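You operate a simulated robot arm through the tools that you are given. There is no shell and no other tool. Be economical: measure what you need, move in short steps, check, and stop when the job is done.

Carry out the task below with a simulated robot arm. There is one attempt and no reset: what you move stays moved.

TASK
Put a scoop of plaster and the blue-handled jug's water in the grey bucket.
Fine: use the green scoop; shut the bin after; scoop and jug go back.

It is judged by the outcome, as a careful person would: the job done as asked, and still so three seconds after it is handed in. It fails if anything else is knocked over, pushed out of place, dropped, spilled or broken.

THE ROBOT
A 6-joint arm with a two-finger parallel gripper, fixed in place. Base frame: the origin is at the foot of the arm, x ahead of it, y to its left, z up. Lengths are in m, angles in degrees, forces in N, time in s.
Its first joint turns from -66.0 to 66.0 degrees. Payload 2.9 kg.
Tool frame: the origin (TCP) lies between the finger pads and is the grasp point; the fingertips stand 0.03 m ahead of it; z points along the fingers, y is the line along which they close. The gripper opens to 0.11 m. The fingers are 0.02 m wide and 0.01 m thick; the gripper's body (0.048 by 0.112 m) begins 0.055 m behind the TCP.
Orientation is told as [roll, pitch, yaw] about the base's x, y, z axes, in that order, counted from this pose: with the fingers straight down and closing along the base's y, the tool's x points along the base's -x, its y along +y and its z along -z.

THE INTERFACE
- The arm moves only by the tool play_rows. Its argument "commands" is one flat list of numbers, 7 for each row, row after row: the finger opening in m, from 0 to 0.11, then the shift along the tool's x, y, z in m, then the turn, a rotation vector about the tool's x, y, z in degrees. In form: [gripper, dx, dy, dz, rx, ry, rz, gripper, dx, dy, dz, rx, ry, rz, ...]. A call has 1 to 12 rows; each row is the pose to reach, as a shift and turn from the pose commanded when the call began, along the tool's axes at that moment. A row lasts 0.2 s, in which the tool goes at most 0.05 m and 8.6 degrees; a call with a longer step from one row to the next is refused whole, and so is a gripper value outside its range. A pose out of reach is approached as far as the arm can. The call stops where the force on the tool passes 70 N (or 10 N more than at its start, if that is more) or the arm is blocked; 0.2 s more then pass. The fingers move at their own pace (about 0.108 m/s each) and stop on an object; they squeeze with about 42 N. The grip force told is the motor's: it shows also when the fingers shut on nothing. Time passes only in rows, and 0.2 s behind the last, so rows that repeat a pose let the fingers close. It gives the time, the measured TCP pose, the force on the tool (base axes), the opening and the grip force at its end, in the units of the frame above (readings bear some noise), and new pictures: "show" is both (left out), scene, wrist or none.
- Cameras (640 x 400 px; columns grow to the right, rows downward): "scene" is fixed at [0.0536, 0.4182, 1.3873]; the picture's right is [-0.93, -0.38, 0.00], its down [-0.21, 0.51, -0.83] and it looks along [0.31, -0.77, -0.56] (base axes); focal length 312 px, centre (320, 200). "wrist" rides on the gripper at [-0.036, 0, -0.057] in the tool frame; the picture's right is [0.00, -1.00, 0.00], its down [0.97, 0.00, -0.24] and it looks along [0.24, 0.00, 0.97] (tool axes); focal length 218 px, centre (320, 200).
- pixel_to_xyz(camera, pixels): for up to 12 pixels [column, row] of the newest picture of that camera ("zoom" is the newest enlarged one), the place [x, y, z] in the base frame of the surface seen there, good to about 0.002 m. No time passes.
- inspect(camera, box): a new picture of the part [left, top, right, bottom] of that camera's present view, enlarged. No time passes.
- close_job(): hands the job in; it is judged then, once.

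Work in short steps. Measure before you move; look again where a grasp or a placing could have gone wrong, and mend it. You have 80 turns and 120 pictures in all, the two below and enlarged ones among them. Open the gripper and draw the arm clear of the work before you hand the job in, unless the task says otherwise; then end with one line.

The tools are called after "Emit:" as name(argument=value, ...) on one line, values as JSON. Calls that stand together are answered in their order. play_rows: Moves the arm, as the interface text tells. Its arguments: {"type":"object","properties":{"commands":{"type":"array","items":{"type":"number"}},"show":{"type":"string","enum":["both","scene","wrist","none"]}},"required":["commands"]} The other tools are called the same way: pixel_to_xyz (camera, pixels) gives the place of the surface under pixels of a picture; inspect (camera, box) takes an enlarged picture of a part of a camera's view; close_job () hands the job in.

At the start:

```text
t: 0.0
tool_pos: [0.3384, -0.1987, 1.1655]
tcp_rot: [-0.1, 0.0, 0.0]
wrist_force: [-0.2, -0.1, -0.3]
finger_gap: 0.1101
grasp_force: 0.0
```

scene: 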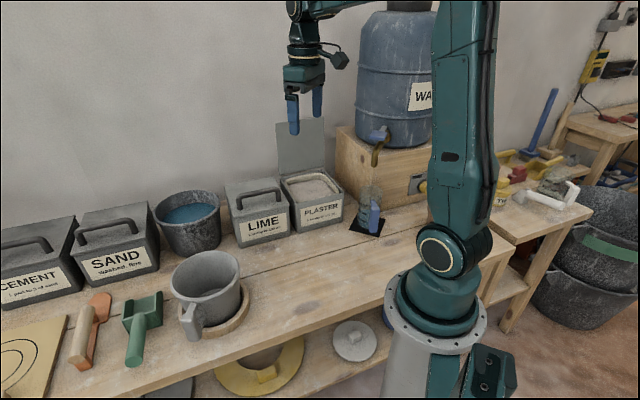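
wrist: 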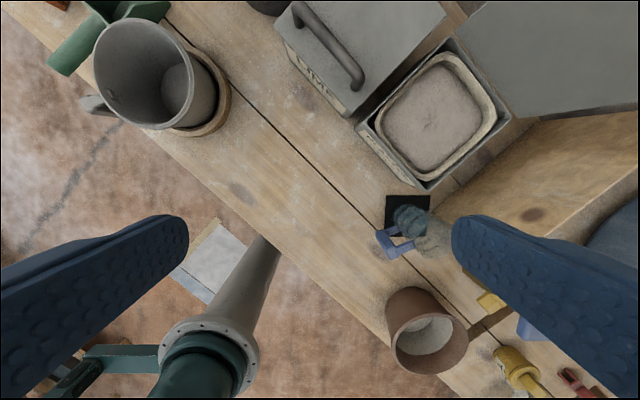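

The pictures show the plaster bin open (312,190), a jug by the tap (370,215), a green scoop (142,325) and a grey vessel (207,290). I'll look closer.

Emit:
inspect(camera="scene", box=[240, 100, 440, 250])

Emit:
inspect(camera="scene", box=[60, 180, 280, 380])

Emit:
inspect(camera="wrist", box=[340, 150, 500, 380])

```text
2.67 times, centred on (340, 175) of scene
```

zoom: 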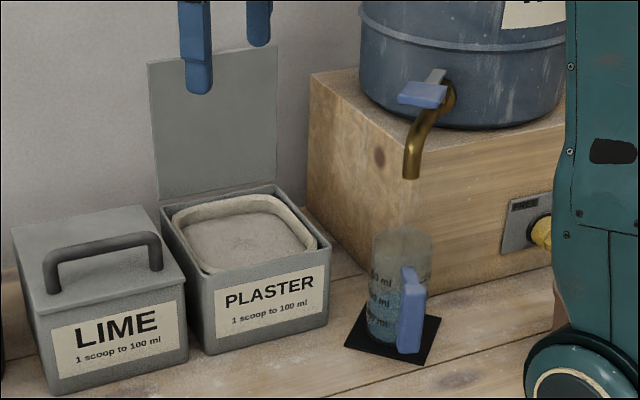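

```text
2.00 times, centred on (170, 280) of scene
```

zoom: 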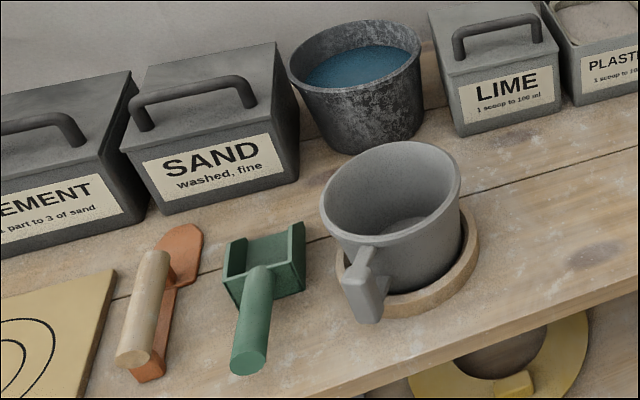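

```text
1.74 times, centred on (420, 265) of wrist
```

zoom: 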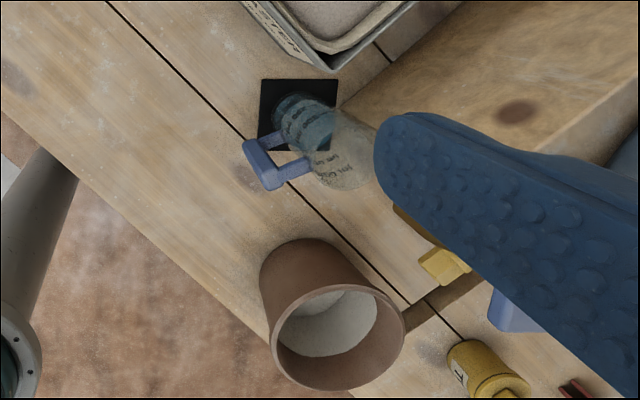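

Emit:
pixel_to_xyz(camera="scene", pixels=[[278, 123], [322, 118], [325, 166], [282, 176], [310, 190], [291, 205], [343, 194], [300, 229], [342, 218], [326, 170], [290, 190], [335, 188]])

Emit:
pixel_to_xyz(camera="scene", pixels=[[128, 318], [162, 294], [134, 360], [150, 318], [145, 352], [143, 300], [172, 272], [240, 265], [205, 252], [205, 300], [188, 305], [190, 335]])

Emit:
pixel_to_xyz(camera="scene", pixels=[[366, 176], [372, 200], [369, 230], [375, 205], [348, 229], [372, 237], [383, 220], [361, 205], [377, 135], [375, 160], [352, 150], [245, 300]])

Emit:
pixel_to_xyz(camera="wrist", pixels=[[388, 325], [468, 340], [425, 290], [425, 372], [428, 330], [405, 215], [377, 240], [395, 250], [408, 244], [410, 208], [425, 245], [450, 235]])

```text
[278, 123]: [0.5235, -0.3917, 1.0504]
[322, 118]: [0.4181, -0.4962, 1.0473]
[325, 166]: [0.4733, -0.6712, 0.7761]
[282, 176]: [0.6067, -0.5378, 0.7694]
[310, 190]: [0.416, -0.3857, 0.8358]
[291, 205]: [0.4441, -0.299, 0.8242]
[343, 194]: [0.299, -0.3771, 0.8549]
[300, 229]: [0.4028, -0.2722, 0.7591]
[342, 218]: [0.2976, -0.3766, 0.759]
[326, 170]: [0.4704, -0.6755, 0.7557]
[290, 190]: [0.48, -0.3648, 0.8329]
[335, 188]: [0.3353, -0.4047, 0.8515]
```

```text
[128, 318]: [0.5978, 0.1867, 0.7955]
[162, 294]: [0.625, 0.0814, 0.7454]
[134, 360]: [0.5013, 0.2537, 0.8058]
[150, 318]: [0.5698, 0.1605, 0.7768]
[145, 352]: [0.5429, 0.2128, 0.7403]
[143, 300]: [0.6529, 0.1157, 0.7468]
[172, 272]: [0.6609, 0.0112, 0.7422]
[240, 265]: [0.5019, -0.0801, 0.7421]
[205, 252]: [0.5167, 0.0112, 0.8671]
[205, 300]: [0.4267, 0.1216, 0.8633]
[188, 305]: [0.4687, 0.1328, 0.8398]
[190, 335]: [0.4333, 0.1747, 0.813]
```

```text
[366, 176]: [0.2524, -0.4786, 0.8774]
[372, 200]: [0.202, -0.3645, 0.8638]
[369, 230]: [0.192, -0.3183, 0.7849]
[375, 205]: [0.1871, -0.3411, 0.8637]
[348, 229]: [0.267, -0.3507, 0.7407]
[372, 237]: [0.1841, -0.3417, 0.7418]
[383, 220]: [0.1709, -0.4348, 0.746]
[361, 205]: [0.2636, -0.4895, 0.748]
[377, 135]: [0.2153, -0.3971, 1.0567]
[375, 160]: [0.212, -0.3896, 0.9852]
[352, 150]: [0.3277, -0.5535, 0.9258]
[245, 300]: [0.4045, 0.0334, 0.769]
```

```text
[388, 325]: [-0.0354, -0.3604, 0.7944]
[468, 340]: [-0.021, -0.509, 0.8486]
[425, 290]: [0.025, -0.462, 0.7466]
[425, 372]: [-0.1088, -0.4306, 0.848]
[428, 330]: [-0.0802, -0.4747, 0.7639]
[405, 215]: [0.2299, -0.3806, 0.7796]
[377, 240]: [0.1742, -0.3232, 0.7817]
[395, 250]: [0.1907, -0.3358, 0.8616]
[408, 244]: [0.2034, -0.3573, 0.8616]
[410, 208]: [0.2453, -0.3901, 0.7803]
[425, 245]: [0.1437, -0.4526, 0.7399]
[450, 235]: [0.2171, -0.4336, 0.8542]
```

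Measured bench z≈0.74 (both cameras and the tool reading agree). I'll move over the scoop/bucket side at height for a close look.

Emit:
play_rows(commands=[0.11, -0.01, 0.044, 0.012, 0, 0, 0, 0.11, -0.02, 0.088, 0.024, 0, 0, 0, 0.11, -0.03, 0.132, 0.036, 0, 0, 0, 0.11, -0.04, 0.176, 0.048, 0, 0, 0, 0.11, -0.05, 0.22, 0.06, 0, 0, 0, 0.11, -0.06, 0.264, 0.072, 0, 0, 0, 0.11, -0.07, 0.308, 0.084, 0, 0, 0, 0.11, -0.08, 0.35, 0.1, 0, 0, 0])

```text
t: 1.8
tool_pos: [0.4171, 0.1516, 1.0651]
tcp_rot: [0.1, 0.0, -0.2]
wrist_force: [0.1, 1.1, 0.1]
finger_gap: 0.1099
grasp_force: 0.0
```

scene: 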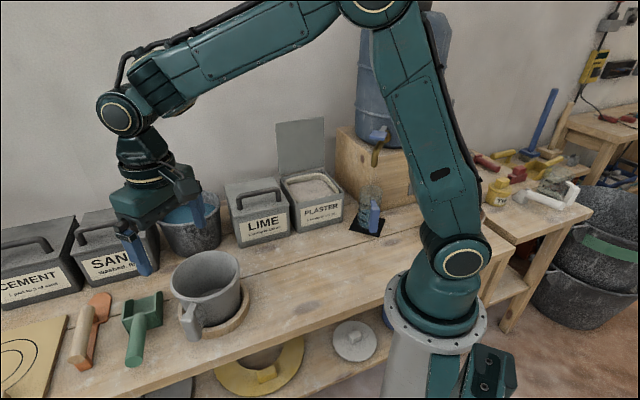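
wrist: 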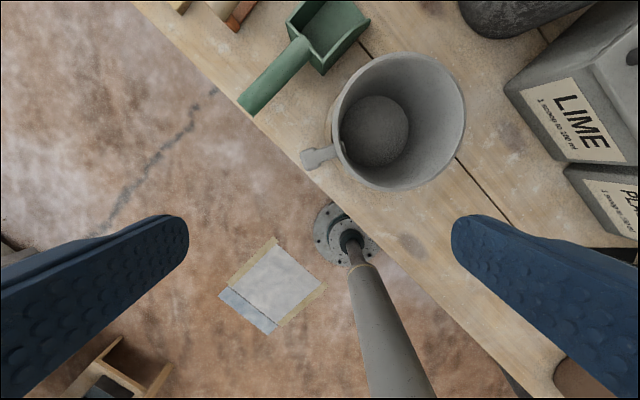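

The wrist picture shows the scoop (310,60) and bucket (400,120) well; I'll measure them.

Emit:
pixel_to_xyz(camera="wrist", pixels=[[250, 104], [275, 75], [300, 45], [238, 98], [262, 112], [290, 18], [335, 5], [369, 20], [322, 72], [330, 30], [300, 0], [345, 48]])

Emit:
pixel_to_xyz(camera="wrist", pixels=[[333, 115], [465, 110], [400, 55], [400, 190], [375, 130], [325, 155], [305, 160], [310, 190], [345, 165], [225, 210], [480, 250], [430, 245]])

Emit:
inspect(camera="wrist", box=[220, 0, 480, 200])

```text
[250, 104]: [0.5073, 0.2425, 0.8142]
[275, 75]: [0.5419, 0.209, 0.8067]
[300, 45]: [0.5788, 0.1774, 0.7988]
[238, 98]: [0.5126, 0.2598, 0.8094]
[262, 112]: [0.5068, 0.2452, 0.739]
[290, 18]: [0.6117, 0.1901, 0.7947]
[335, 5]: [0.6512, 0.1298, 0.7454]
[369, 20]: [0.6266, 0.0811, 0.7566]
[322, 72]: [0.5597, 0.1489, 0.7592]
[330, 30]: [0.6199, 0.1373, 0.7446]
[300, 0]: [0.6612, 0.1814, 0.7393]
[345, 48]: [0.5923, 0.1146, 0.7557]
```

```text
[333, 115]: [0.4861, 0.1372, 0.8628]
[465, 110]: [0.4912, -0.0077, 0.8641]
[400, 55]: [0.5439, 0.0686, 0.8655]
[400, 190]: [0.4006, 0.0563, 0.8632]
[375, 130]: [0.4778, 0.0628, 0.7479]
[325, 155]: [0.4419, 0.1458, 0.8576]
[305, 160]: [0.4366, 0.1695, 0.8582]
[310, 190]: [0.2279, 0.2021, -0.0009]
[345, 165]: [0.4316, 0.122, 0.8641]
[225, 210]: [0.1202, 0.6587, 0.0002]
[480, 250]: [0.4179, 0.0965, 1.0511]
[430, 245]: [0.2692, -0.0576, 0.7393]
```

```text
2.00 times, centred on (350, 100) of wrist
```

zoom: 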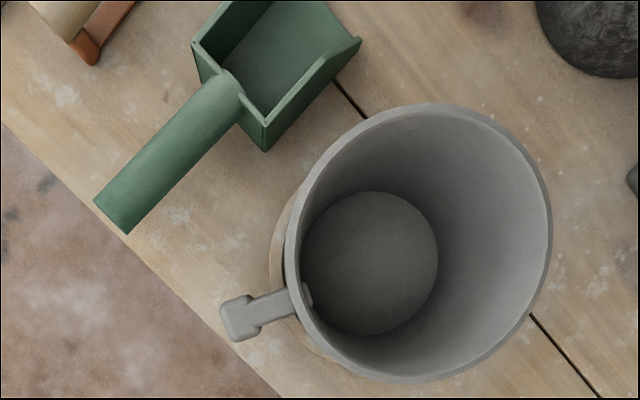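

Emit:
pixel_to_xyz(camera="scene", pixels=[[462, 262], [375, 8], [120, 113], [145, 165], [440, 330], [420, 170], [200, 60], [230, 70]])

Emit:
inspect(camera="scene", box=[250, 100, 400, 250])

```text
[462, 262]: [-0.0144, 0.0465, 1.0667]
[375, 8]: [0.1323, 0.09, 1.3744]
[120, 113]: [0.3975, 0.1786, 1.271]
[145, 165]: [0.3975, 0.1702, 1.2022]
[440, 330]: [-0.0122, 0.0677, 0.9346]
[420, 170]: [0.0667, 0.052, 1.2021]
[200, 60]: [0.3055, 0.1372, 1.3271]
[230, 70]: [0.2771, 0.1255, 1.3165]
```

```text
2.67 times, centred on (325, 175) of scene
```

zoom: 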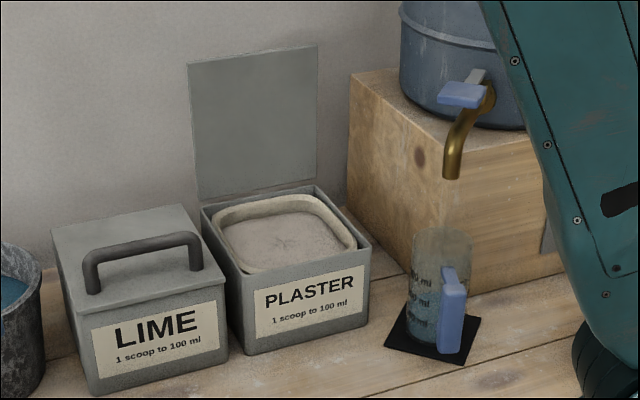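

Shoulder is at z≈1.07, so the reach is ample. Scoop handle runs along bench-depth direction (1,-1); I'll yaw 45° so the fingers close across it and move above it, with the fingers at 0.07.

Emit:
play_rows(commands=[0.09, -0.012, 0.018, 0.014, 0, 0, 7.5, 0.07, -0.024, 0.037, 0.028, 0, 0, 15, 0.07, -0.036, 0.055, 0.042, 0, 0, 22.5, 0.07, -0.049, 0.073, 0.056, 0, 0, 30, 0.07, -0.061, 0.092, 0.07, 0, 0, 37.5, 0.07, -0.073, 0.11, 0.085, 0, 0, 45], show="none")

Emit:
play_rows(commands=[0.07, 0, 0, 0, 0, -8, 0, 0.07, 0, 0, 0, 0, -16, 0, 0.07, 0, 0, 0, 0, -24, 0, 0.07, 0, 0, 0, 0, -32, 0, 0.07, 0, 0, 0, 0, -40, 0])

```text
t: 3.2
tool_pos: [0.4917, 0.2624, 0.9797]
tcp_rot: [-0.1, 0.1, -45.1]
wrist_force: [0.3, -0.5, 0.1]
finger_gap: 0.0699
grasp_force: 0.2
```

```text
t: 4.4
tool_pos: [0.4902, 0.2601, 0.9812]
tcp_rot: [-0.1, -40.2, -45.0]
wrist_force: [0.2, -0.1, 0.2]
finger_gap: 0.0699
grasp_force: 0.0
```

scene: 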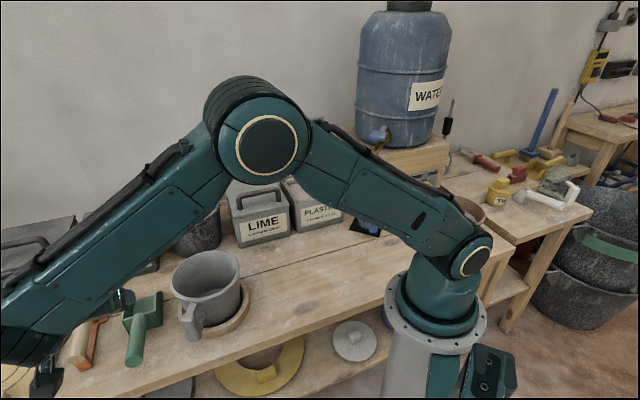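
wrist: 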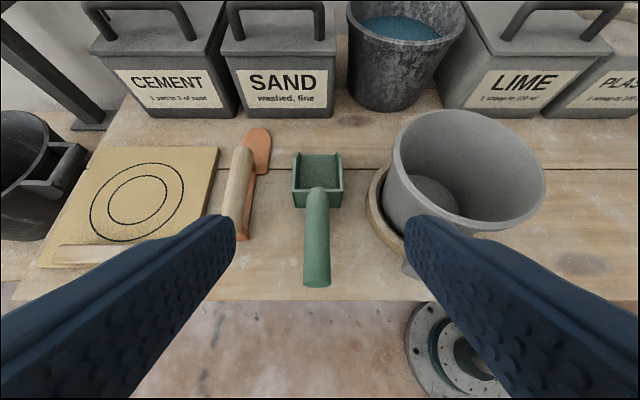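

Emit:
pixel_to_xyz(camera="wrist", pixels=[[317, 275], [317, 240], [317, 200], [303, 240], [330, 240], [295, 155], [340, 155], [293, 200], [340, 205], [235, 190], [318, 170], [242, 225]])

Emit:
pixel_to_xyz(camera="scene", pixels=[[265, 145], [345, 195]])

Emit:
inspect(camera="wrist", box=[240, 130, 400, 300])

```text
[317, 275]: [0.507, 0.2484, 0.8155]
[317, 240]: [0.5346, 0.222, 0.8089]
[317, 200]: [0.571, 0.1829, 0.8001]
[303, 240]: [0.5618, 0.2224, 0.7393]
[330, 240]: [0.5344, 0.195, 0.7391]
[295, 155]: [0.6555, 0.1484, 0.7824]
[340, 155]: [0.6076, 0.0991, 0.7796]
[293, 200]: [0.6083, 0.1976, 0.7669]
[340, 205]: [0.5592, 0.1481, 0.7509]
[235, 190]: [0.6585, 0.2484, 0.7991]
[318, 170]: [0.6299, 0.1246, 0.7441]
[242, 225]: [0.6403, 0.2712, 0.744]
```

```text
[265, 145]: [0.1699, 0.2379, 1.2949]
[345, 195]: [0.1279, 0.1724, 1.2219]
```

```text
2.35 times, centred on (320, 215) of wrist
```

zoom: 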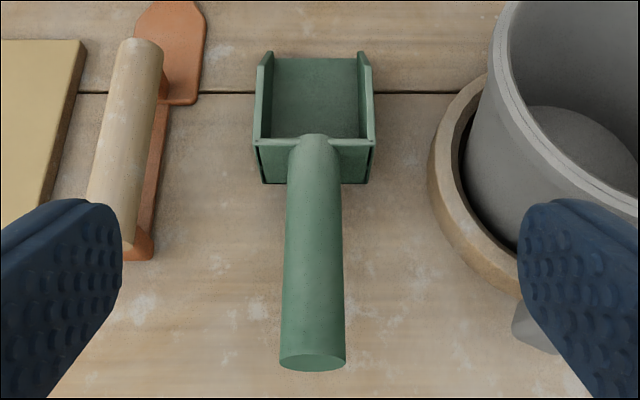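

Scoop handle axis is at u=0.534 across the bench, and the fingers straddle it (317,240). Moving along the tool axis to the handle and closing.

Emit:
play_rows(commands=[0.07, 0.033, 0.002, 0, 0, 0, 0, 0.07, 0.0657, 0.0035, 0, 0, 0, 0, 0.07, 0.0657, 0.0035, 0.04, 0, 0, 0, 0.07, 0.0657, 0.0035, 0.08, 0, 0, 0, 0.07, 0.0657, 0.0035, 0.12, 0, 0, 0, 0.07, 0.0657, 0.0035, 0.16, 0, 0, 0, 0.07, 0.0657, 0.0035, 0.19, 0, 0, 0])

```text
t: 6.0
tool_pos: [0.5444, 0.213, 0.7901]
tcp_rot: [0.0, -40.0, -45.0]
wrist_force: [-0.4, 0.6, 0.1]
finger_gap: 0.0699
grasp_force: 0.1
```

scene: 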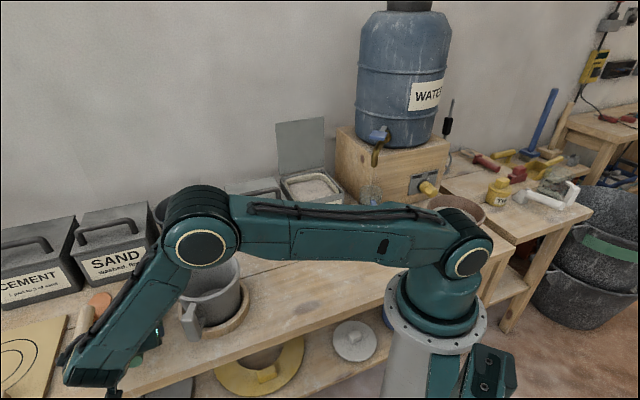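
wrist: 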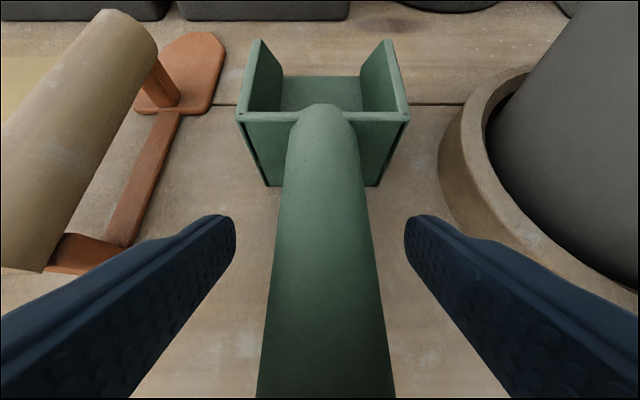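

Handle is centred between the fingers; close and lift a little.

Emit:
play_rows(commands=[0.0, 0, 0, 0, 0, 0, 0, 0.0, 0, 0, 0, 0, 0, 0, 0.0, 0, 0, 0, 0, 0, 0, 0.0, 0, 0, 0, 0, 0, 0, 0.0, -0.013, 0, -0.0155, 0, 0, 0, 0.0, -0.032, 0, -0.038, 0, 0, 0, 0.0, -0.0643, 0, -0.0766, 0, 0, 0])

```text
refused: row 7 steps farther than a row can; nothing moved
```

Emit:
play_rows(commands=[0.0, 0, 0, 0, 0, 0, 0, 0.0, 0, 0, 0, 0, 0, 0, 0.0, 0, 0, 0, 0, 0, 0, 0.0, 0, 0, 0, 0, 0, 0, 0.0, -0.013, 0, -0.0155, 0, 0, 0, 0.0, -0.032, 0, -0.038, 0, 0, 0, 0.0, -0.048, 0, -0.057, 0, 0, 0, 0.0, -0.0643, 0, -0.0766, 0, 0, 0])

```text
t: 7.8
tool_pos: [0.5438, 0.2125, 0.8915]
tcp_rot: [0.0, -40.0, -44.8]
wrist_force: [0.2, 0.8, 0.1]
finger_gap: 0.0001
grasp_force: 38.3
```

scene: 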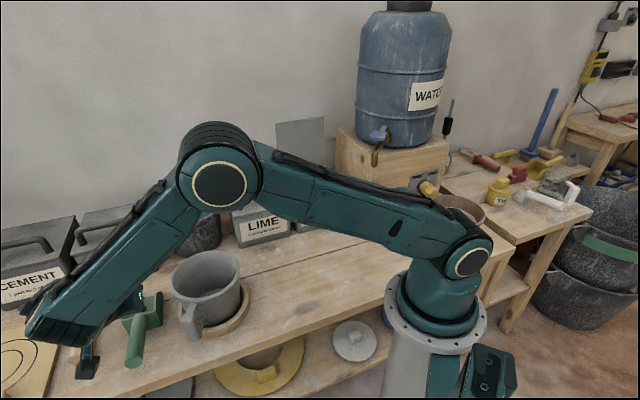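
wrist: 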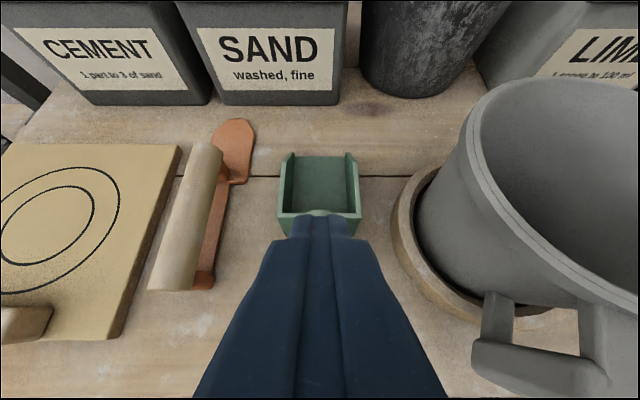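

The fingers shut to 0.000: the scoop slipped out or was missed and still lies on the bench. Re-opening and checking where it is.

Emit:
play_rows(commands=[0.03, -0.015, 0, -0.018, 0, 0, 0, 0.07, -0.032, 0, -0.038, 0, 0, 0, 0.07, -0.048, 0, -0.057, 0, 0, 0, 0.07, -0.048, 0, -0.057, 0, 0, 0])

```text
t: 8.8
tool_pos: [0.5449, 0.2136, 0.9676]
tcp_rot: [0.0, -39.9, -45.0]
wrist_force: [1.0, -0.5, -0.3]
finger_gap: 0.07
grasp_force: 0.0
```

scene: 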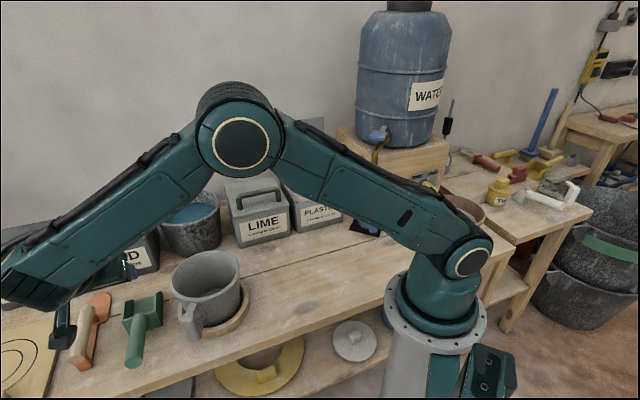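
wrist: 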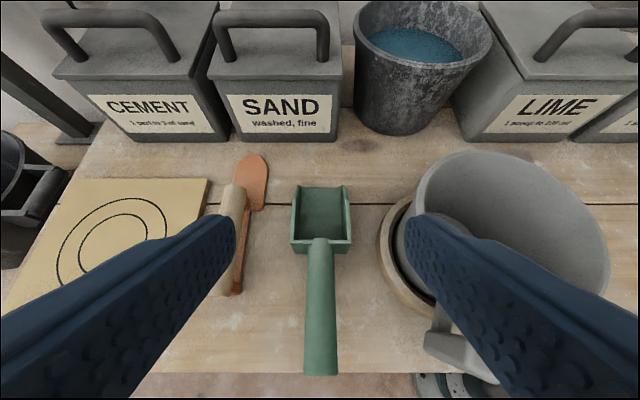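

Emit:
pixel_to_xyz(camera="wrist", pixels=[[319, 360], [319, 330], [318, 290], [318, 250], [305, 330], [336, 330], [294, 188], [344, 190], [293, 248], [348, 250]])

Emit:
pixel_to_xyz(camera="scene", pixels=[[134, 360], [128, 350], [142, 360], [140, 330], [133, 330], [146, 330]])

Emit:
inspect(camera="scene", box=[80, 270, 200, 380])

```text
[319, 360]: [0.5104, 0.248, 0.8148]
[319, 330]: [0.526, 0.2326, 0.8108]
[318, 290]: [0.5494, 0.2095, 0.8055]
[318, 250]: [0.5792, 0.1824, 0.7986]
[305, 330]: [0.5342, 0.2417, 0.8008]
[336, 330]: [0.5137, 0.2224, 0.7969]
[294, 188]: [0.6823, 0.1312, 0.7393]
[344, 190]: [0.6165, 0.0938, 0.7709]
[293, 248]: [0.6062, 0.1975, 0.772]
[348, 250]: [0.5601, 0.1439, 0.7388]
```

```text
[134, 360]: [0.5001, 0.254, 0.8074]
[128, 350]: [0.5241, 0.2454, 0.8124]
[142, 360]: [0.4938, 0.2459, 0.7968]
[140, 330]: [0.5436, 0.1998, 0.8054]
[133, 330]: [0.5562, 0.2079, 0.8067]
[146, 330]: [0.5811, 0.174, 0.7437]
```

```text
3.64 times, centred on (140, 325) of scene
```

zoom: 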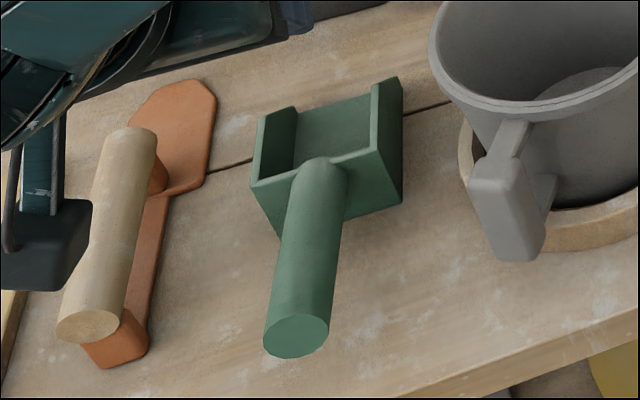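

The scoop is unmoved. I'll descend again, about 5 mm higher on the handle, close, and read the gap before lifting.

Emit:
play_rows(commands=[0.07, 0.0222, -0.001, 0.0264, 0, 0, 0, 0.07, 0.0444, -0.001, 0.0529, 0, 0, 0, 0.07, 0.0666, -0.001, 0.0793, 0, 0, 0, 0.07, 0.0888, -0.001, 0.1058, 0, 0, 0, 0.07, 0.111, -0.001, 0.1322, 0, 0, 0, 0.02, 0.111, -0.001, 0.1322, 0, 0, 0, 0.02, 0.111, -0.001, 0.1322, 0, 0, 0, 0.02, 0.111, -0.001, 0.1322, 0, 0, 0])

```text
t: 10.6
tool_pos: [0.5432, 0.2146, 0.7922]
tcp_rot: [0.0, -40.0, -45.0]
wrist_force: [0.4, 0.9, 0.5]
finger_gap: 0.0296
grasp_force: 42.0
```

scene: 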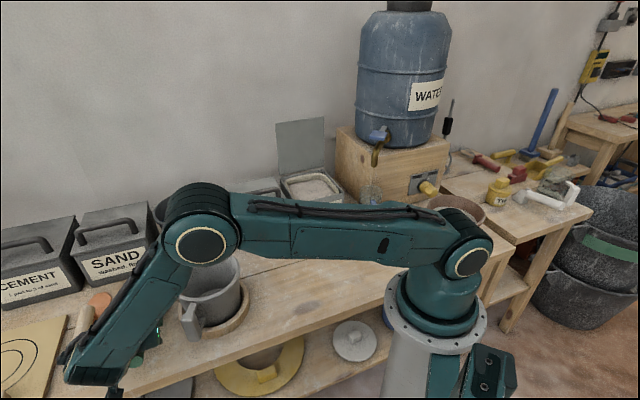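
wrist: 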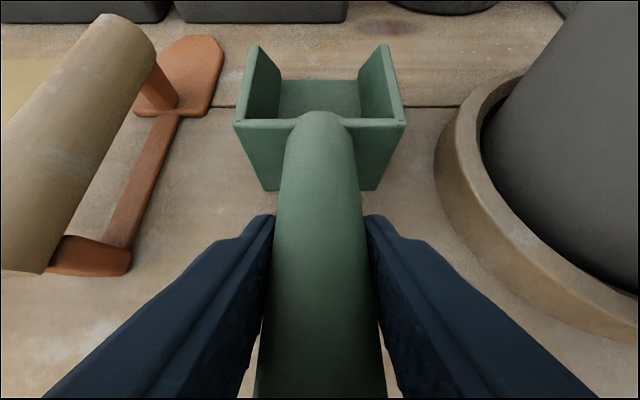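

It grips at 0.0296. Lift slowly.

Emit:
play_rows(commands=[0.02, -0.0032, 0, -0.0038, 0, 0, 0, 0.02, -0.0064, 0, -0.0077, 0, 0, 0, 0.02, -0.0129, 0, -0.0153, 0, 0, 0])

```text
t: 11.4
tool_pos: [0.5435, 0.2124, 0.8139]
tcp_rot: [0.1, -40.0, -45.0]
wrist_force: [-0.1, 0.3, -1.2]
finger_gap: 0.0297
grasp_force: 42.4
```

scene: 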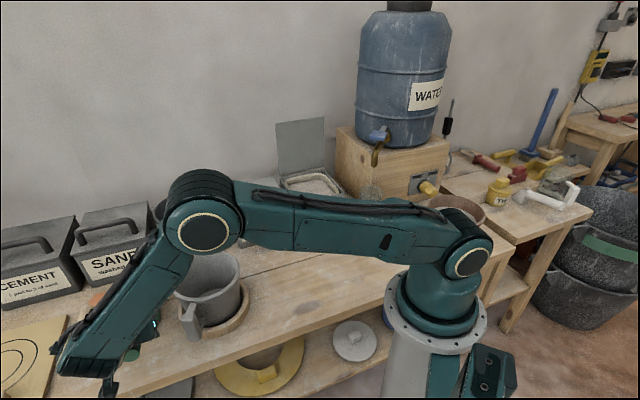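
wrist: 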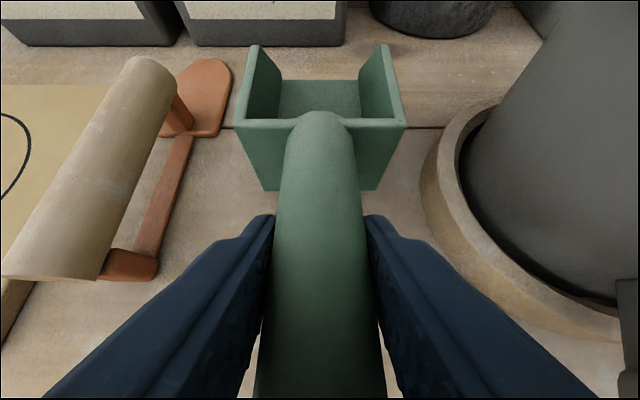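

Scoop is held. Raise it and carry it in front of the plaster bin.

Emit:
play_rows(commands=[0.02, -0.0214, 0, -0.0254, 0, 0, 0, 0.02, -0.0428, 0, -0.0508, 0, 0, 0, 0.02, -0.064, 0, -0.0763, 0, 0, 0, 0.02, -0.0854, 0, -0.1017, 0, 0, 0, 0.02, -0.1067, 0, -0.1272, 0, 0, 0, 0.02, -0.1067, -0.045, -0.1272, 0, 0, 0, 0.02, -0.1067, -0.09, -0.1272, 0, 0, 0, 0.02, -0.1067, -0.135, -0.1272, 0, 0, 0, 0.02, -0.1067, -0.18, -0.1272, 0, 0, 0, 0.02, -0.1067, -0.225, -0.1272, 0, 0, 0, 0.02, -0.1067, -0.27, -0.1272, 0, 0, 0, 0.02, -0.1067, -0.3, -0.1272, 0, 0, 0], show="scene")

Emit:
play_rows(commands=[0.02, -0.012, -0.04, 0.01, 0, 0, 0, 0.02, -0.024, -0.08, 0.02, 0, 0, 0, 0.02, -0.036, -0.12, 0.03, 0, 0, 0, 0.02, -0.048, -0.16, 0.04, 0, 0, 0, 0.02, -0.06, -0.195, 0.05, 0, 0, 0, 0.02, -0.072, -0.22, 0.06, 0, 0, 0])

```text
t: 14.0
tool_pos: [0.3297, -0.0016, 0.9815]
tcp_rot: [0.1, -39.9, -45.0]
wrist_force: [0.8, -0.7, -1.4]
finger_gap: 0.0297
grasp_force: 42.2
```

scene: 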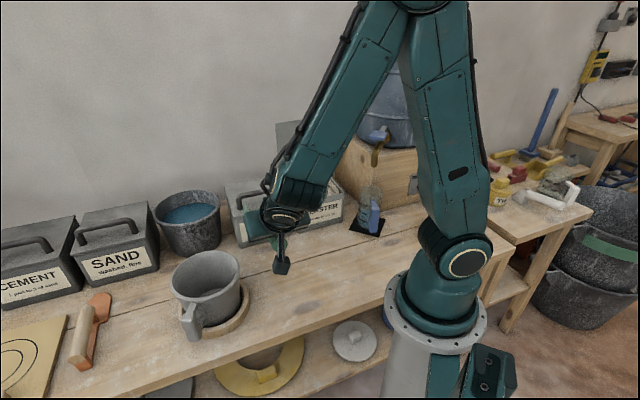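

```text
t: 15.4
tool_pos: [0.2707, -0.2476, 0.9983]
tcp_rot: [0.1, -39.9, -45.0]
wrist_force: [0.0, 0.0, -0.8]
finger_gap: 0.0295
grasp_force: 41.7
out of reach, approached as far as the arm can: row 1, 2, 3, 4, 5, 6
```

scene: 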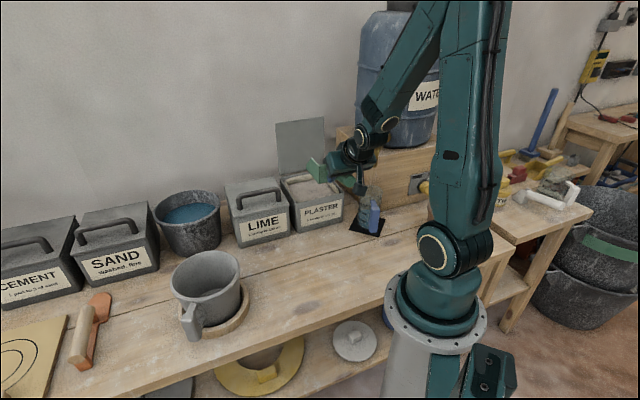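
wrist: 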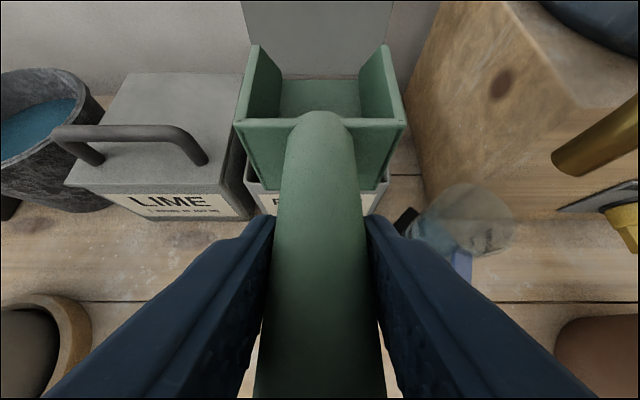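

Emit:
inspect(camera="scene", box=[260, 110, 380, 240])

Emit:
pixel_to_xyz(camera="scene", pixels=[[279, 185], [282, 195], [287, 202], [293, 208], [300, 190], [296, 196], [310, 165], [320, 178], [340, 193], [330, 200], [323, 203], [300, 205]])

```text
3.08 times, centred on (320, 175) of scene
```

zoom: 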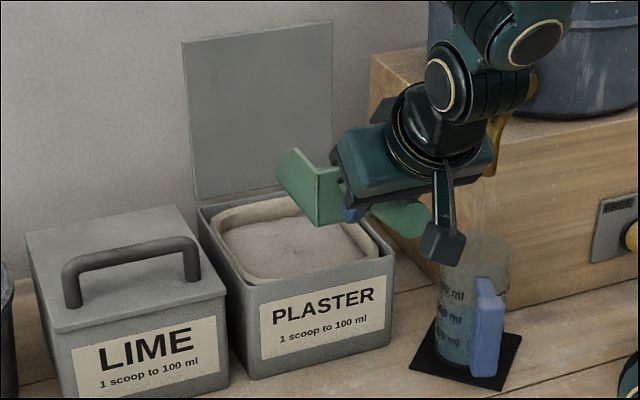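

```text
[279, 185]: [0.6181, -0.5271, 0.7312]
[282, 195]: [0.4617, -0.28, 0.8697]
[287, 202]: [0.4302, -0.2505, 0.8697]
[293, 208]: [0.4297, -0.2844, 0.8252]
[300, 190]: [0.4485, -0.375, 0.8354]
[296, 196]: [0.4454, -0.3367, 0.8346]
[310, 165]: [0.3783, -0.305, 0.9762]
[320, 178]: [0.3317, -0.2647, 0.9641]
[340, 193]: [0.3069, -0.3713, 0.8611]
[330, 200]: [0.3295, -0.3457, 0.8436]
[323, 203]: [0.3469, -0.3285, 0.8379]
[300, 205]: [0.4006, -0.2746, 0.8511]
```

Plaster surface is z≈0.835, rim 0.870, bin centred at u≈0.033, w≈0.565 (bench axes). I'll pitch the scoop nose-down 35° above the bin.

Emit:
play_rows(commands=[0.02, -0.014, 0.0036, 0.008, 0, 7, 0, 0.02, -0.028, 0.0072, 0.016, 0, 14, 0, 0.02, -0.042, 0.011, 0.024, 0, 21, 0, 0.02, -0.056, 0.0145, 0.032, 0, 28, 0, 0.02, -0.07, 0.018, 0.04, 0, 35, 0, 0.02, -0.07, 0.018, 0.04, 0, 35, 0])

```text
t: 16.8
tool_pos: [0.3432, -0.2923, 1.0107]
tcp_rot: [0.0, -4.9, -45.0]
wrist_force: [-0.2, 0.1, -1.5]
finger_gap: 0.0294
grasp_force: 41.8
```

scene: 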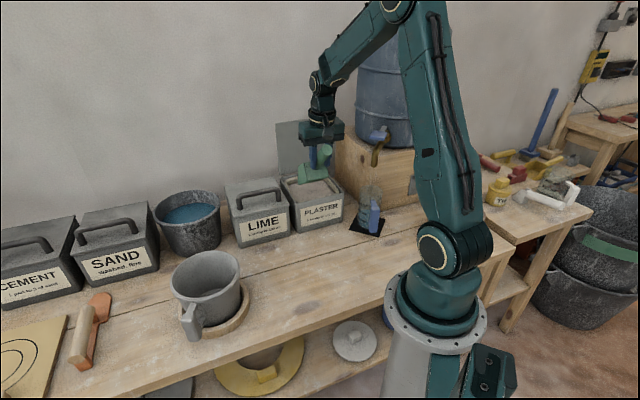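
wrist: 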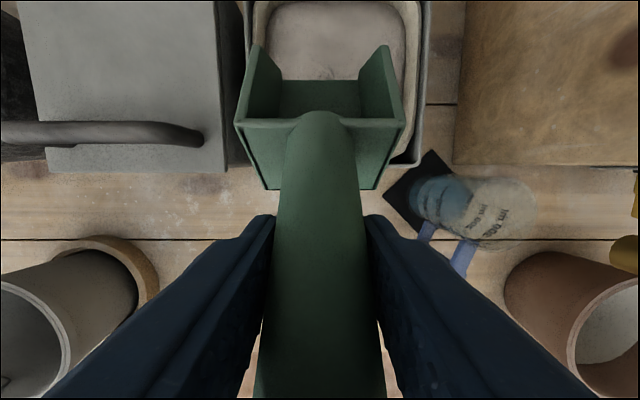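

Emit:
pixel_to_xyz(camera="wrist", pixels=[[246, 60], [428, 60], [262, 30], [408, 40], [412, 140], [395, 158], [420, 130], [340, 40], [255, 20], [405, 10], [330, 8]])

Emit:
inspect(camera="wrist", box=[220, 0, 560, 280])

```text
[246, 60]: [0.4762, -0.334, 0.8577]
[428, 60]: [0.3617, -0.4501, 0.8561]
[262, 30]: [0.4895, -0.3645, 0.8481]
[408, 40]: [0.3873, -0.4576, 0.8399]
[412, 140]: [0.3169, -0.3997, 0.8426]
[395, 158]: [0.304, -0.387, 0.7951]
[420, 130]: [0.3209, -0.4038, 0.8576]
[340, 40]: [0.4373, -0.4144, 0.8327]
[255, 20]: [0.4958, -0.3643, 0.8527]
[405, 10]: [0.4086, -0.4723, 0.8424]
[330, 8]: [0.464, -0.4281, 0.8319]
```

```text
1.43 times, centred on (390, 140) of wrist
```

zoom: 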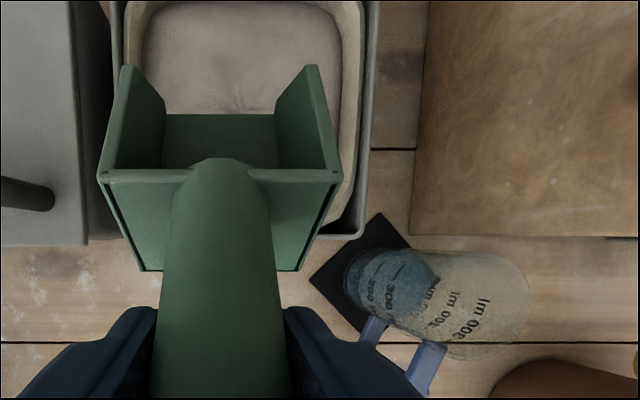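

Rim is 0.857, bin centre u≈0.019. The blade is long for the bin, so I'll enter steeper (55°) from above and sweep. First hover.

Emit:
play_rows(commands=[0.02, -0.024, -0.006, -0.006, 0, 7, 0, 0.02, -0.048, -0.012, -0.006, 0, 14, 0, 0.02, -0.0708, -0.017, -0.006, 0, 20, 0, 0.02, -0.0708, -0.017, -0.006, 0, 20, 0])

```text
t: 17.8
tool_pos: [0.3805, -0.3532, 1.0233]
tcp_rot: [0.0, 15.1, -45.0]
wrist_force: [0.6, 0.5, -0.9]
finger_gap: 0.0296
grasp_force: 41.9
```

scene: 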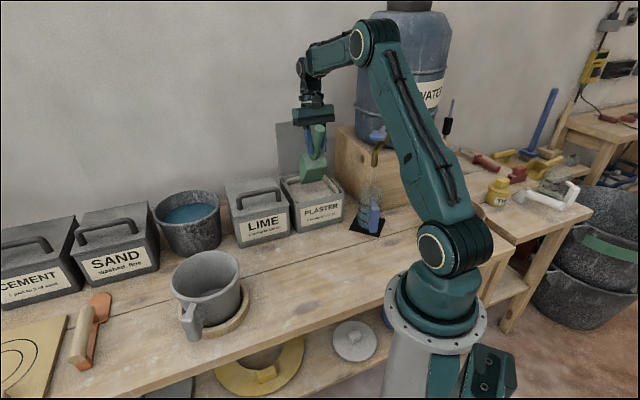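
wrist: 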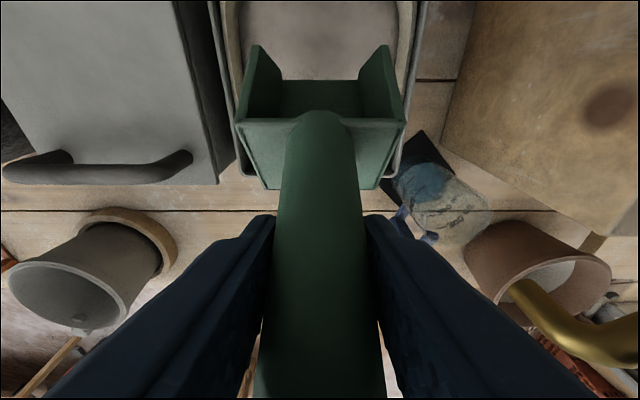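

Centred over the plaster. Plunge the blade about 3 cm into it.

Emit:
play_rows(commands=[0.02, -0.006, 0, 0.016, 0, 0, 0, 0.02, -0.012, 0, 0.032, 0, 0, 0, 0.02, -0.018, 0, 0.048, 0, 0, 0, 0.02, -0.0234, 0, 0.0641, 0, 0, 0])

```text
t: 18.8
tool_pos: [0.3831, -0.3574, 0.9551]
tcp_rot: [0.1, 15.0, -45.0]
wrist_force: [0.0, 0.5, -1.4]
finger_gap: 0.0298
grasp_force: 42.2
```

scene: 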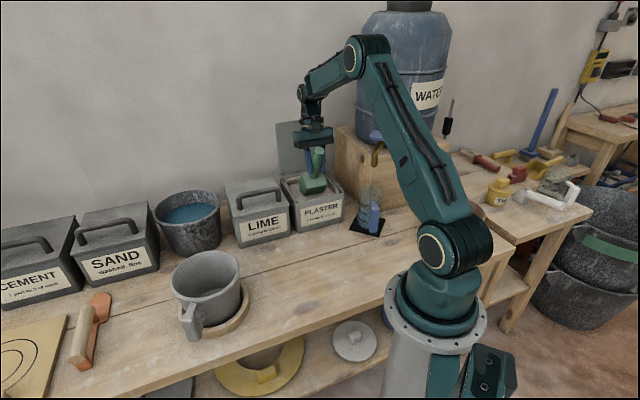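
wrist: 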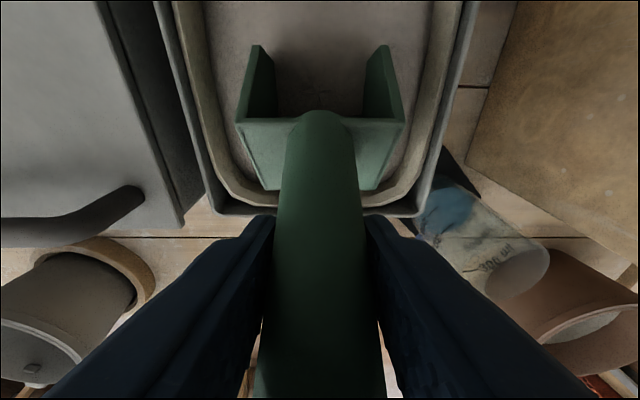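

No resistance; the blade is in the powder. Now sweep forward while levelling, then lift with the nose slightly up.

Emit:
play_rows(commands=[0.02, -0.0004, 0, 0.0092, 0, 7, 0, 0.02, 0.0001, 0, 0.0187, 0, 0, 0], show="none")

```text
t: 19.4
tool_pos: [0.38, -0.3547, 0.9364]
tcp_rot: [0.1, 15.0, -45.0]
wrist_force: [-0.4, -0.2, -1.9]
finger_gap: 0.0295
grasp_force: 41.6
```

That short call only pushed 2 cm deeper (harmless). Now the real sweep with the right turn sign (levelling = negative y turn).

Emit:
play_rows(commands=[0.02, 0.0016, 0, -0.0002, 0, -7, 0, 0.02, 0.0023, 0, 0.001, 0, -14, 0, 0.02, 0.0026, 0, 0.0074, 0, -20, 0, 0.02, 0.0093, 0, 0.0153, 0, -27, 0, 0.02, 0.0173, 0, 0.0237, 0, -34, 0, 0.02, 0.025, 0, 0.0299, 0, -40, 0, 0.02, 0.0314, 0, 0.0368, 0, -47.5, 0, 0.02, 0.0388, 0, 0.0429, 0, -55, 0, 0.02, 0.0466, 0, 0.0347, 0, -61, 0, 0.02, 0.0505, 0, 0.02, 0, -61, 0, 0.02, 0.0543, 0, 0.0057, 0, -61, 0])

```text
t: 21.8
tool_pos: [0.3428, -0.3157, 0.9455]
tcp_rot: [0.0, -45.9, -45.0]
wrist_force: [-0.2, 0.6, -0.4]
finger_gap: 0.0294
grasp_force: 42.3
```

scene: 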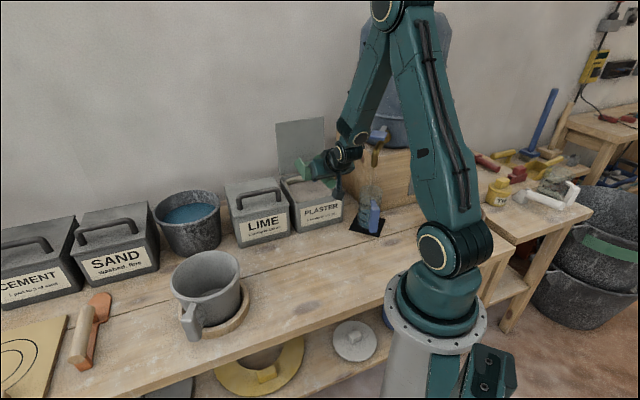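
wrist: 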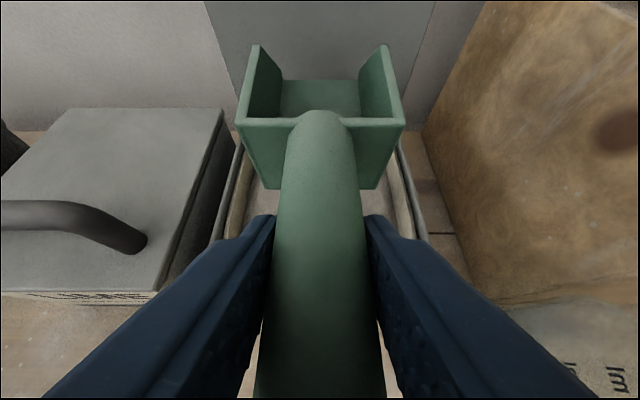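

Emit:
inspect(camera="wrist", box=[230, 30, 410, 140])

Emit:
inspect(camera="scene", box=[270, 110, 390, 240])

```text
3.56 times, centred on (320, 85) of wrist
```

zoom: 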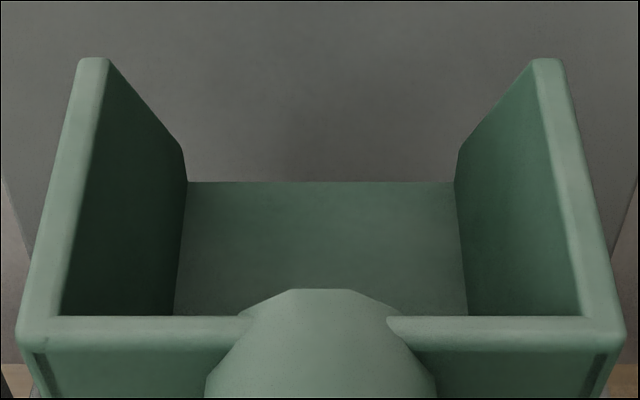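

```text
3.08 times, centred on (330, 175) of scene
```

zoom: 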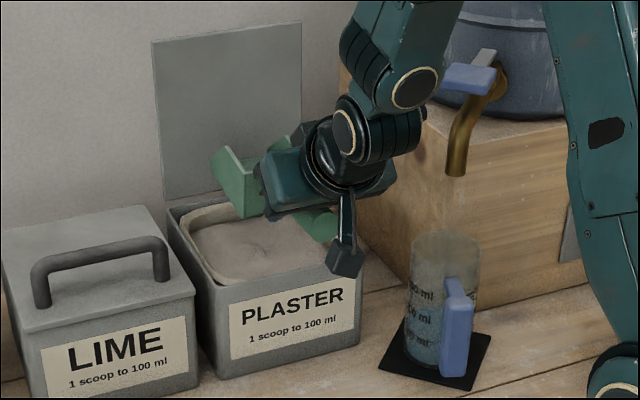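

The scoop came out empty: it levelled above the powder. I'll retry deeper, levelling while the cavity is still under the surface. First back to the steep hover.

Emit:
play_rows(commands=[0.02, -0.029, 0, -0.028, 0, 0, 0, 0.02, -0.0575, 0, -0.0556, 0, 7, 0, 0.02, -0.0627, 0, -0.0502, 0, 15, 0, 0.02, -0.0679, 0, -0.0448, 0, 23, 0, 0.02, -0.0731, 0, -0.0394, 0, 31, 0, 0.02, -0.0784, 0, -0.034, 0, 39, 0, 0.02, -0.0836, 0, -0.0286, 0, 47, 0, 0.02, -0.0888, 0, -0.0232, 0, 54, 0, 0.02, -0.0992, 0, -0.0125, 0, 61, 0, 0.02, -0.0992, 0, -0.0125, 0, 61, 0], show="none")

```text
t: 24.0
tool_pos: [0.3837, -0.3593, 1.0266]
tcp_rot: [0.1, 15.1, -45.0]
wrist_force: [0.2, -0.4, -1.1]
finger_gap: 0.0295
grasp_force: 42.1
```

Emit:
play_rows(commands=[0.02, -0.0146, 0, 0.0443, 0, 0, 0, 0.02, -0.0281, 0, 0.0873, 0, 0, 0, 0.02, -0.0376, 0, 0.1148, 0, 0, 0, 0.02, -0.0314, 0, 0.1185, 0, -7, 0, 0.02, -0.0277, 0, 0.1242, 0, -15, 0, 0.02, -0.0211, 0, 0.1301, 0, -23, 0, 0.02, -0.0134, 0, 0.1326, 0, -30, 0, 0.02, -0.0026, 0, 0.133, 0, -37, 0, 0.02, 0.009, 0, 0.1339, 0, -45, 0, 0.02, 0.0181, 0, 0.1349, 0, -53, 0, 0.02, 0.0281, 0, 0.1282, 0, -60, 0, 0.02, 0.0372, 0, 0.0944, 0, -60, 0])

```text
t: 26.6
tool_pos: [0.3418, -0.3159, 0.943]
tcp_rot: [0.0, -44.9, -45.0]
wrist_force: [-0.9, 0.1, -1.8]
finger_gap: 0.0295
grasp_force: 41.9
```

scene: 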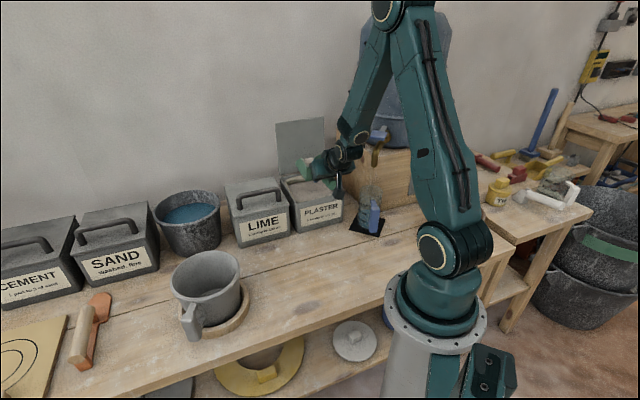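
wrist: 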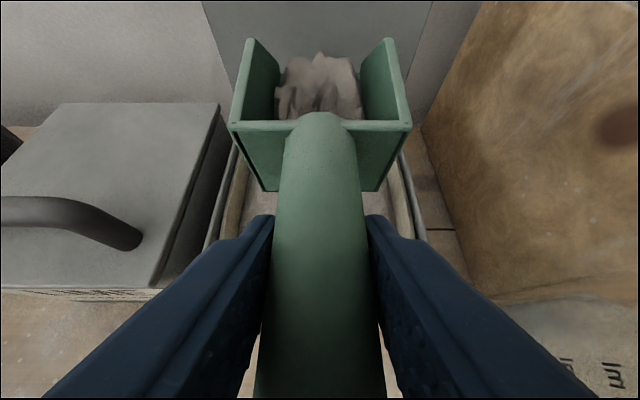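

The scoop is loaded with plaster now. A closer look at the load.

Emit:
inspect(camera="wrist", box=[220, 20, 420, 150])

Emit:
inspect(camera="scene", box=[270, 130, 370, 230])

```text
3.08 times, centred on (320, 85) of wrist
```

zoom: 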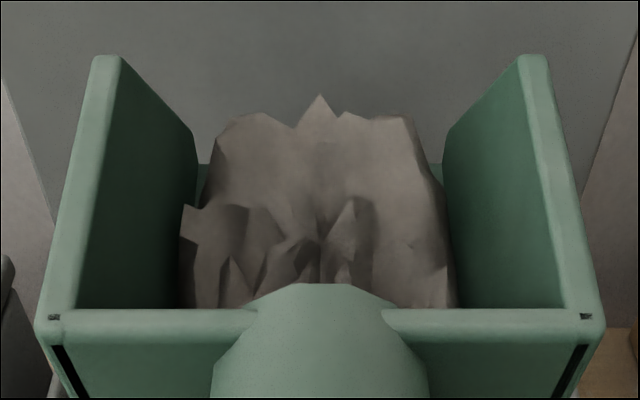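

```text
4.00 times, centred on (320, 180) of scene
```

zoom: 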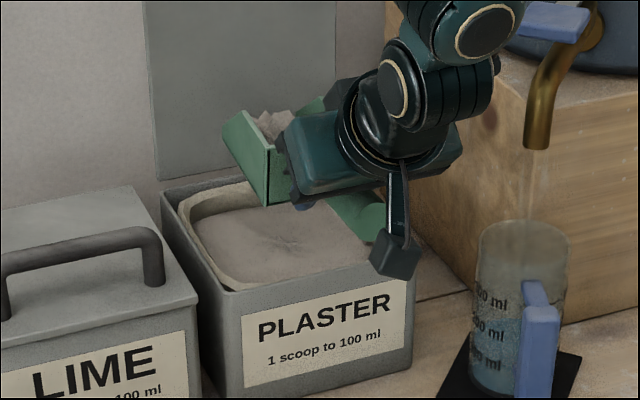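

Good heap. Carry it level: raise slowly, then sideways toward the bucket.

Emit:
play_rows(commands=[0.02, -0.014, 0, -0.014, 0, 0, 0, 0.02, -0.028, 0, -0.028, 0, 0, 0, 0.02, -0.042, 0, -0.042, 0, 0, 0, 0.02, -0.0566, 0, -0.0566, 0, 0, 0, 0.02, -0.0525, 0.015, -0.0607, 0, 0, 0, 0.02, -0.0485, 0.04, -0.0647, 0, 0, 0, 0.02, -0.0445, 0.07, -0.0687, 0, 0, 0, 0.02, -0.0405, 0.1, -0.0727, 0, 0, 0, 0.02, -0.0365, 0.13, -0.0767, 0, 0, 0, 0.02, -0.0325, 0.16, -0.0807, 0, 0, 0, 0.02, -0.0286, 0.19, -0.0846, 0, 0, 0, 0.02, -0.0286, 0.22, -0.0846, 0, 0, 0], show="wrist")

```text
t: 29.2
tool_pos: [0.4687, -0.134, 1.0223]
tcp_rot: [0.0, -45.1, -45.0]
wrist_force: [0.0, 0.2, -1.6]
finger_gap: 0.0295
grasp_force: 42.6
```

wrist: 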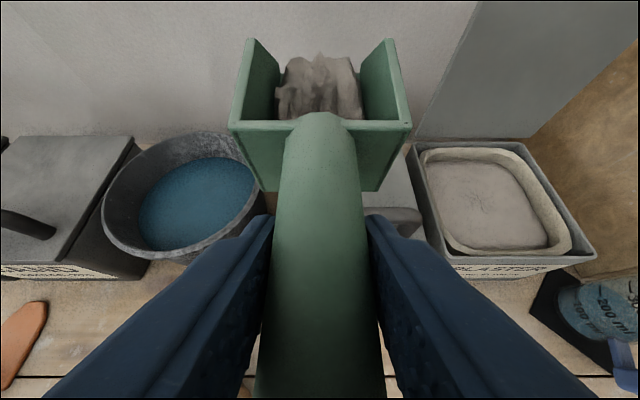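

Emit:
play_rows(commands=[0.02, 0, 0.015, 0, 0, 0, 0, 0.02, 0, 0.045, 0, 0, 0, 0, 0.02, 0.01, 0.075, -0.01, 0, 0, 0, 0.02, 0.025, 0.105, -0.025, 0, 0, 0, 0.02, 0.045, 0.13, -0.045, 0, 0, 0, 0.02, 0.067, 0.142, -0.067, 0, 0, 0, 0.02, 0.09, 0.142, -0.09, 0, 0, 0, 0.02, 0.113, 0.142, -0.113, 0, 0, 0, 0.02, 0.136, 0.142, -0.136, 0, 0, 0, 0.02, 0.159, 0.142, -0.159, 0, 0, 0, 0.02, 0.178, 0.142, -0.178, 0, 0, 0, 0.02, 0.191, 0.142, -0.191, 0, 0, 0])

```text
t: 31.8
tool_pos: [0.3783, 0.1609, 1.0246]
tcp_rot: [0.1, -45.0, -45.2]
wrist_force: [0.2, 0.2, -1.2]
finger_gap: 0.0295
grasp_force: 41.4
```

scene: 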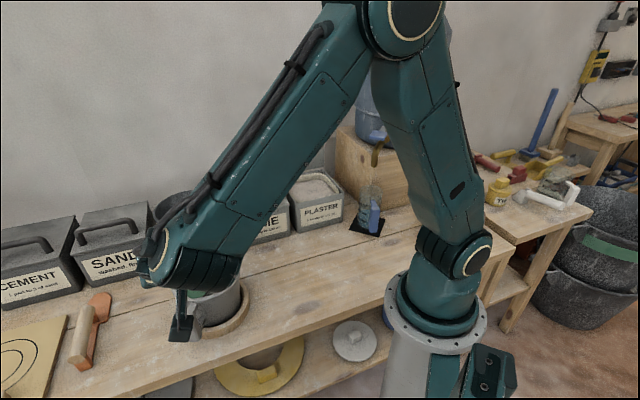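
wrist: 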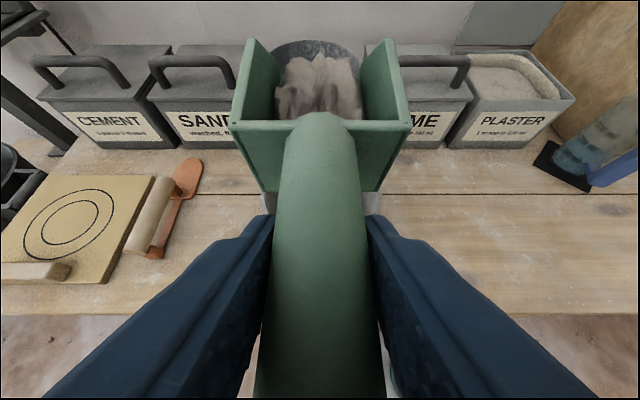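

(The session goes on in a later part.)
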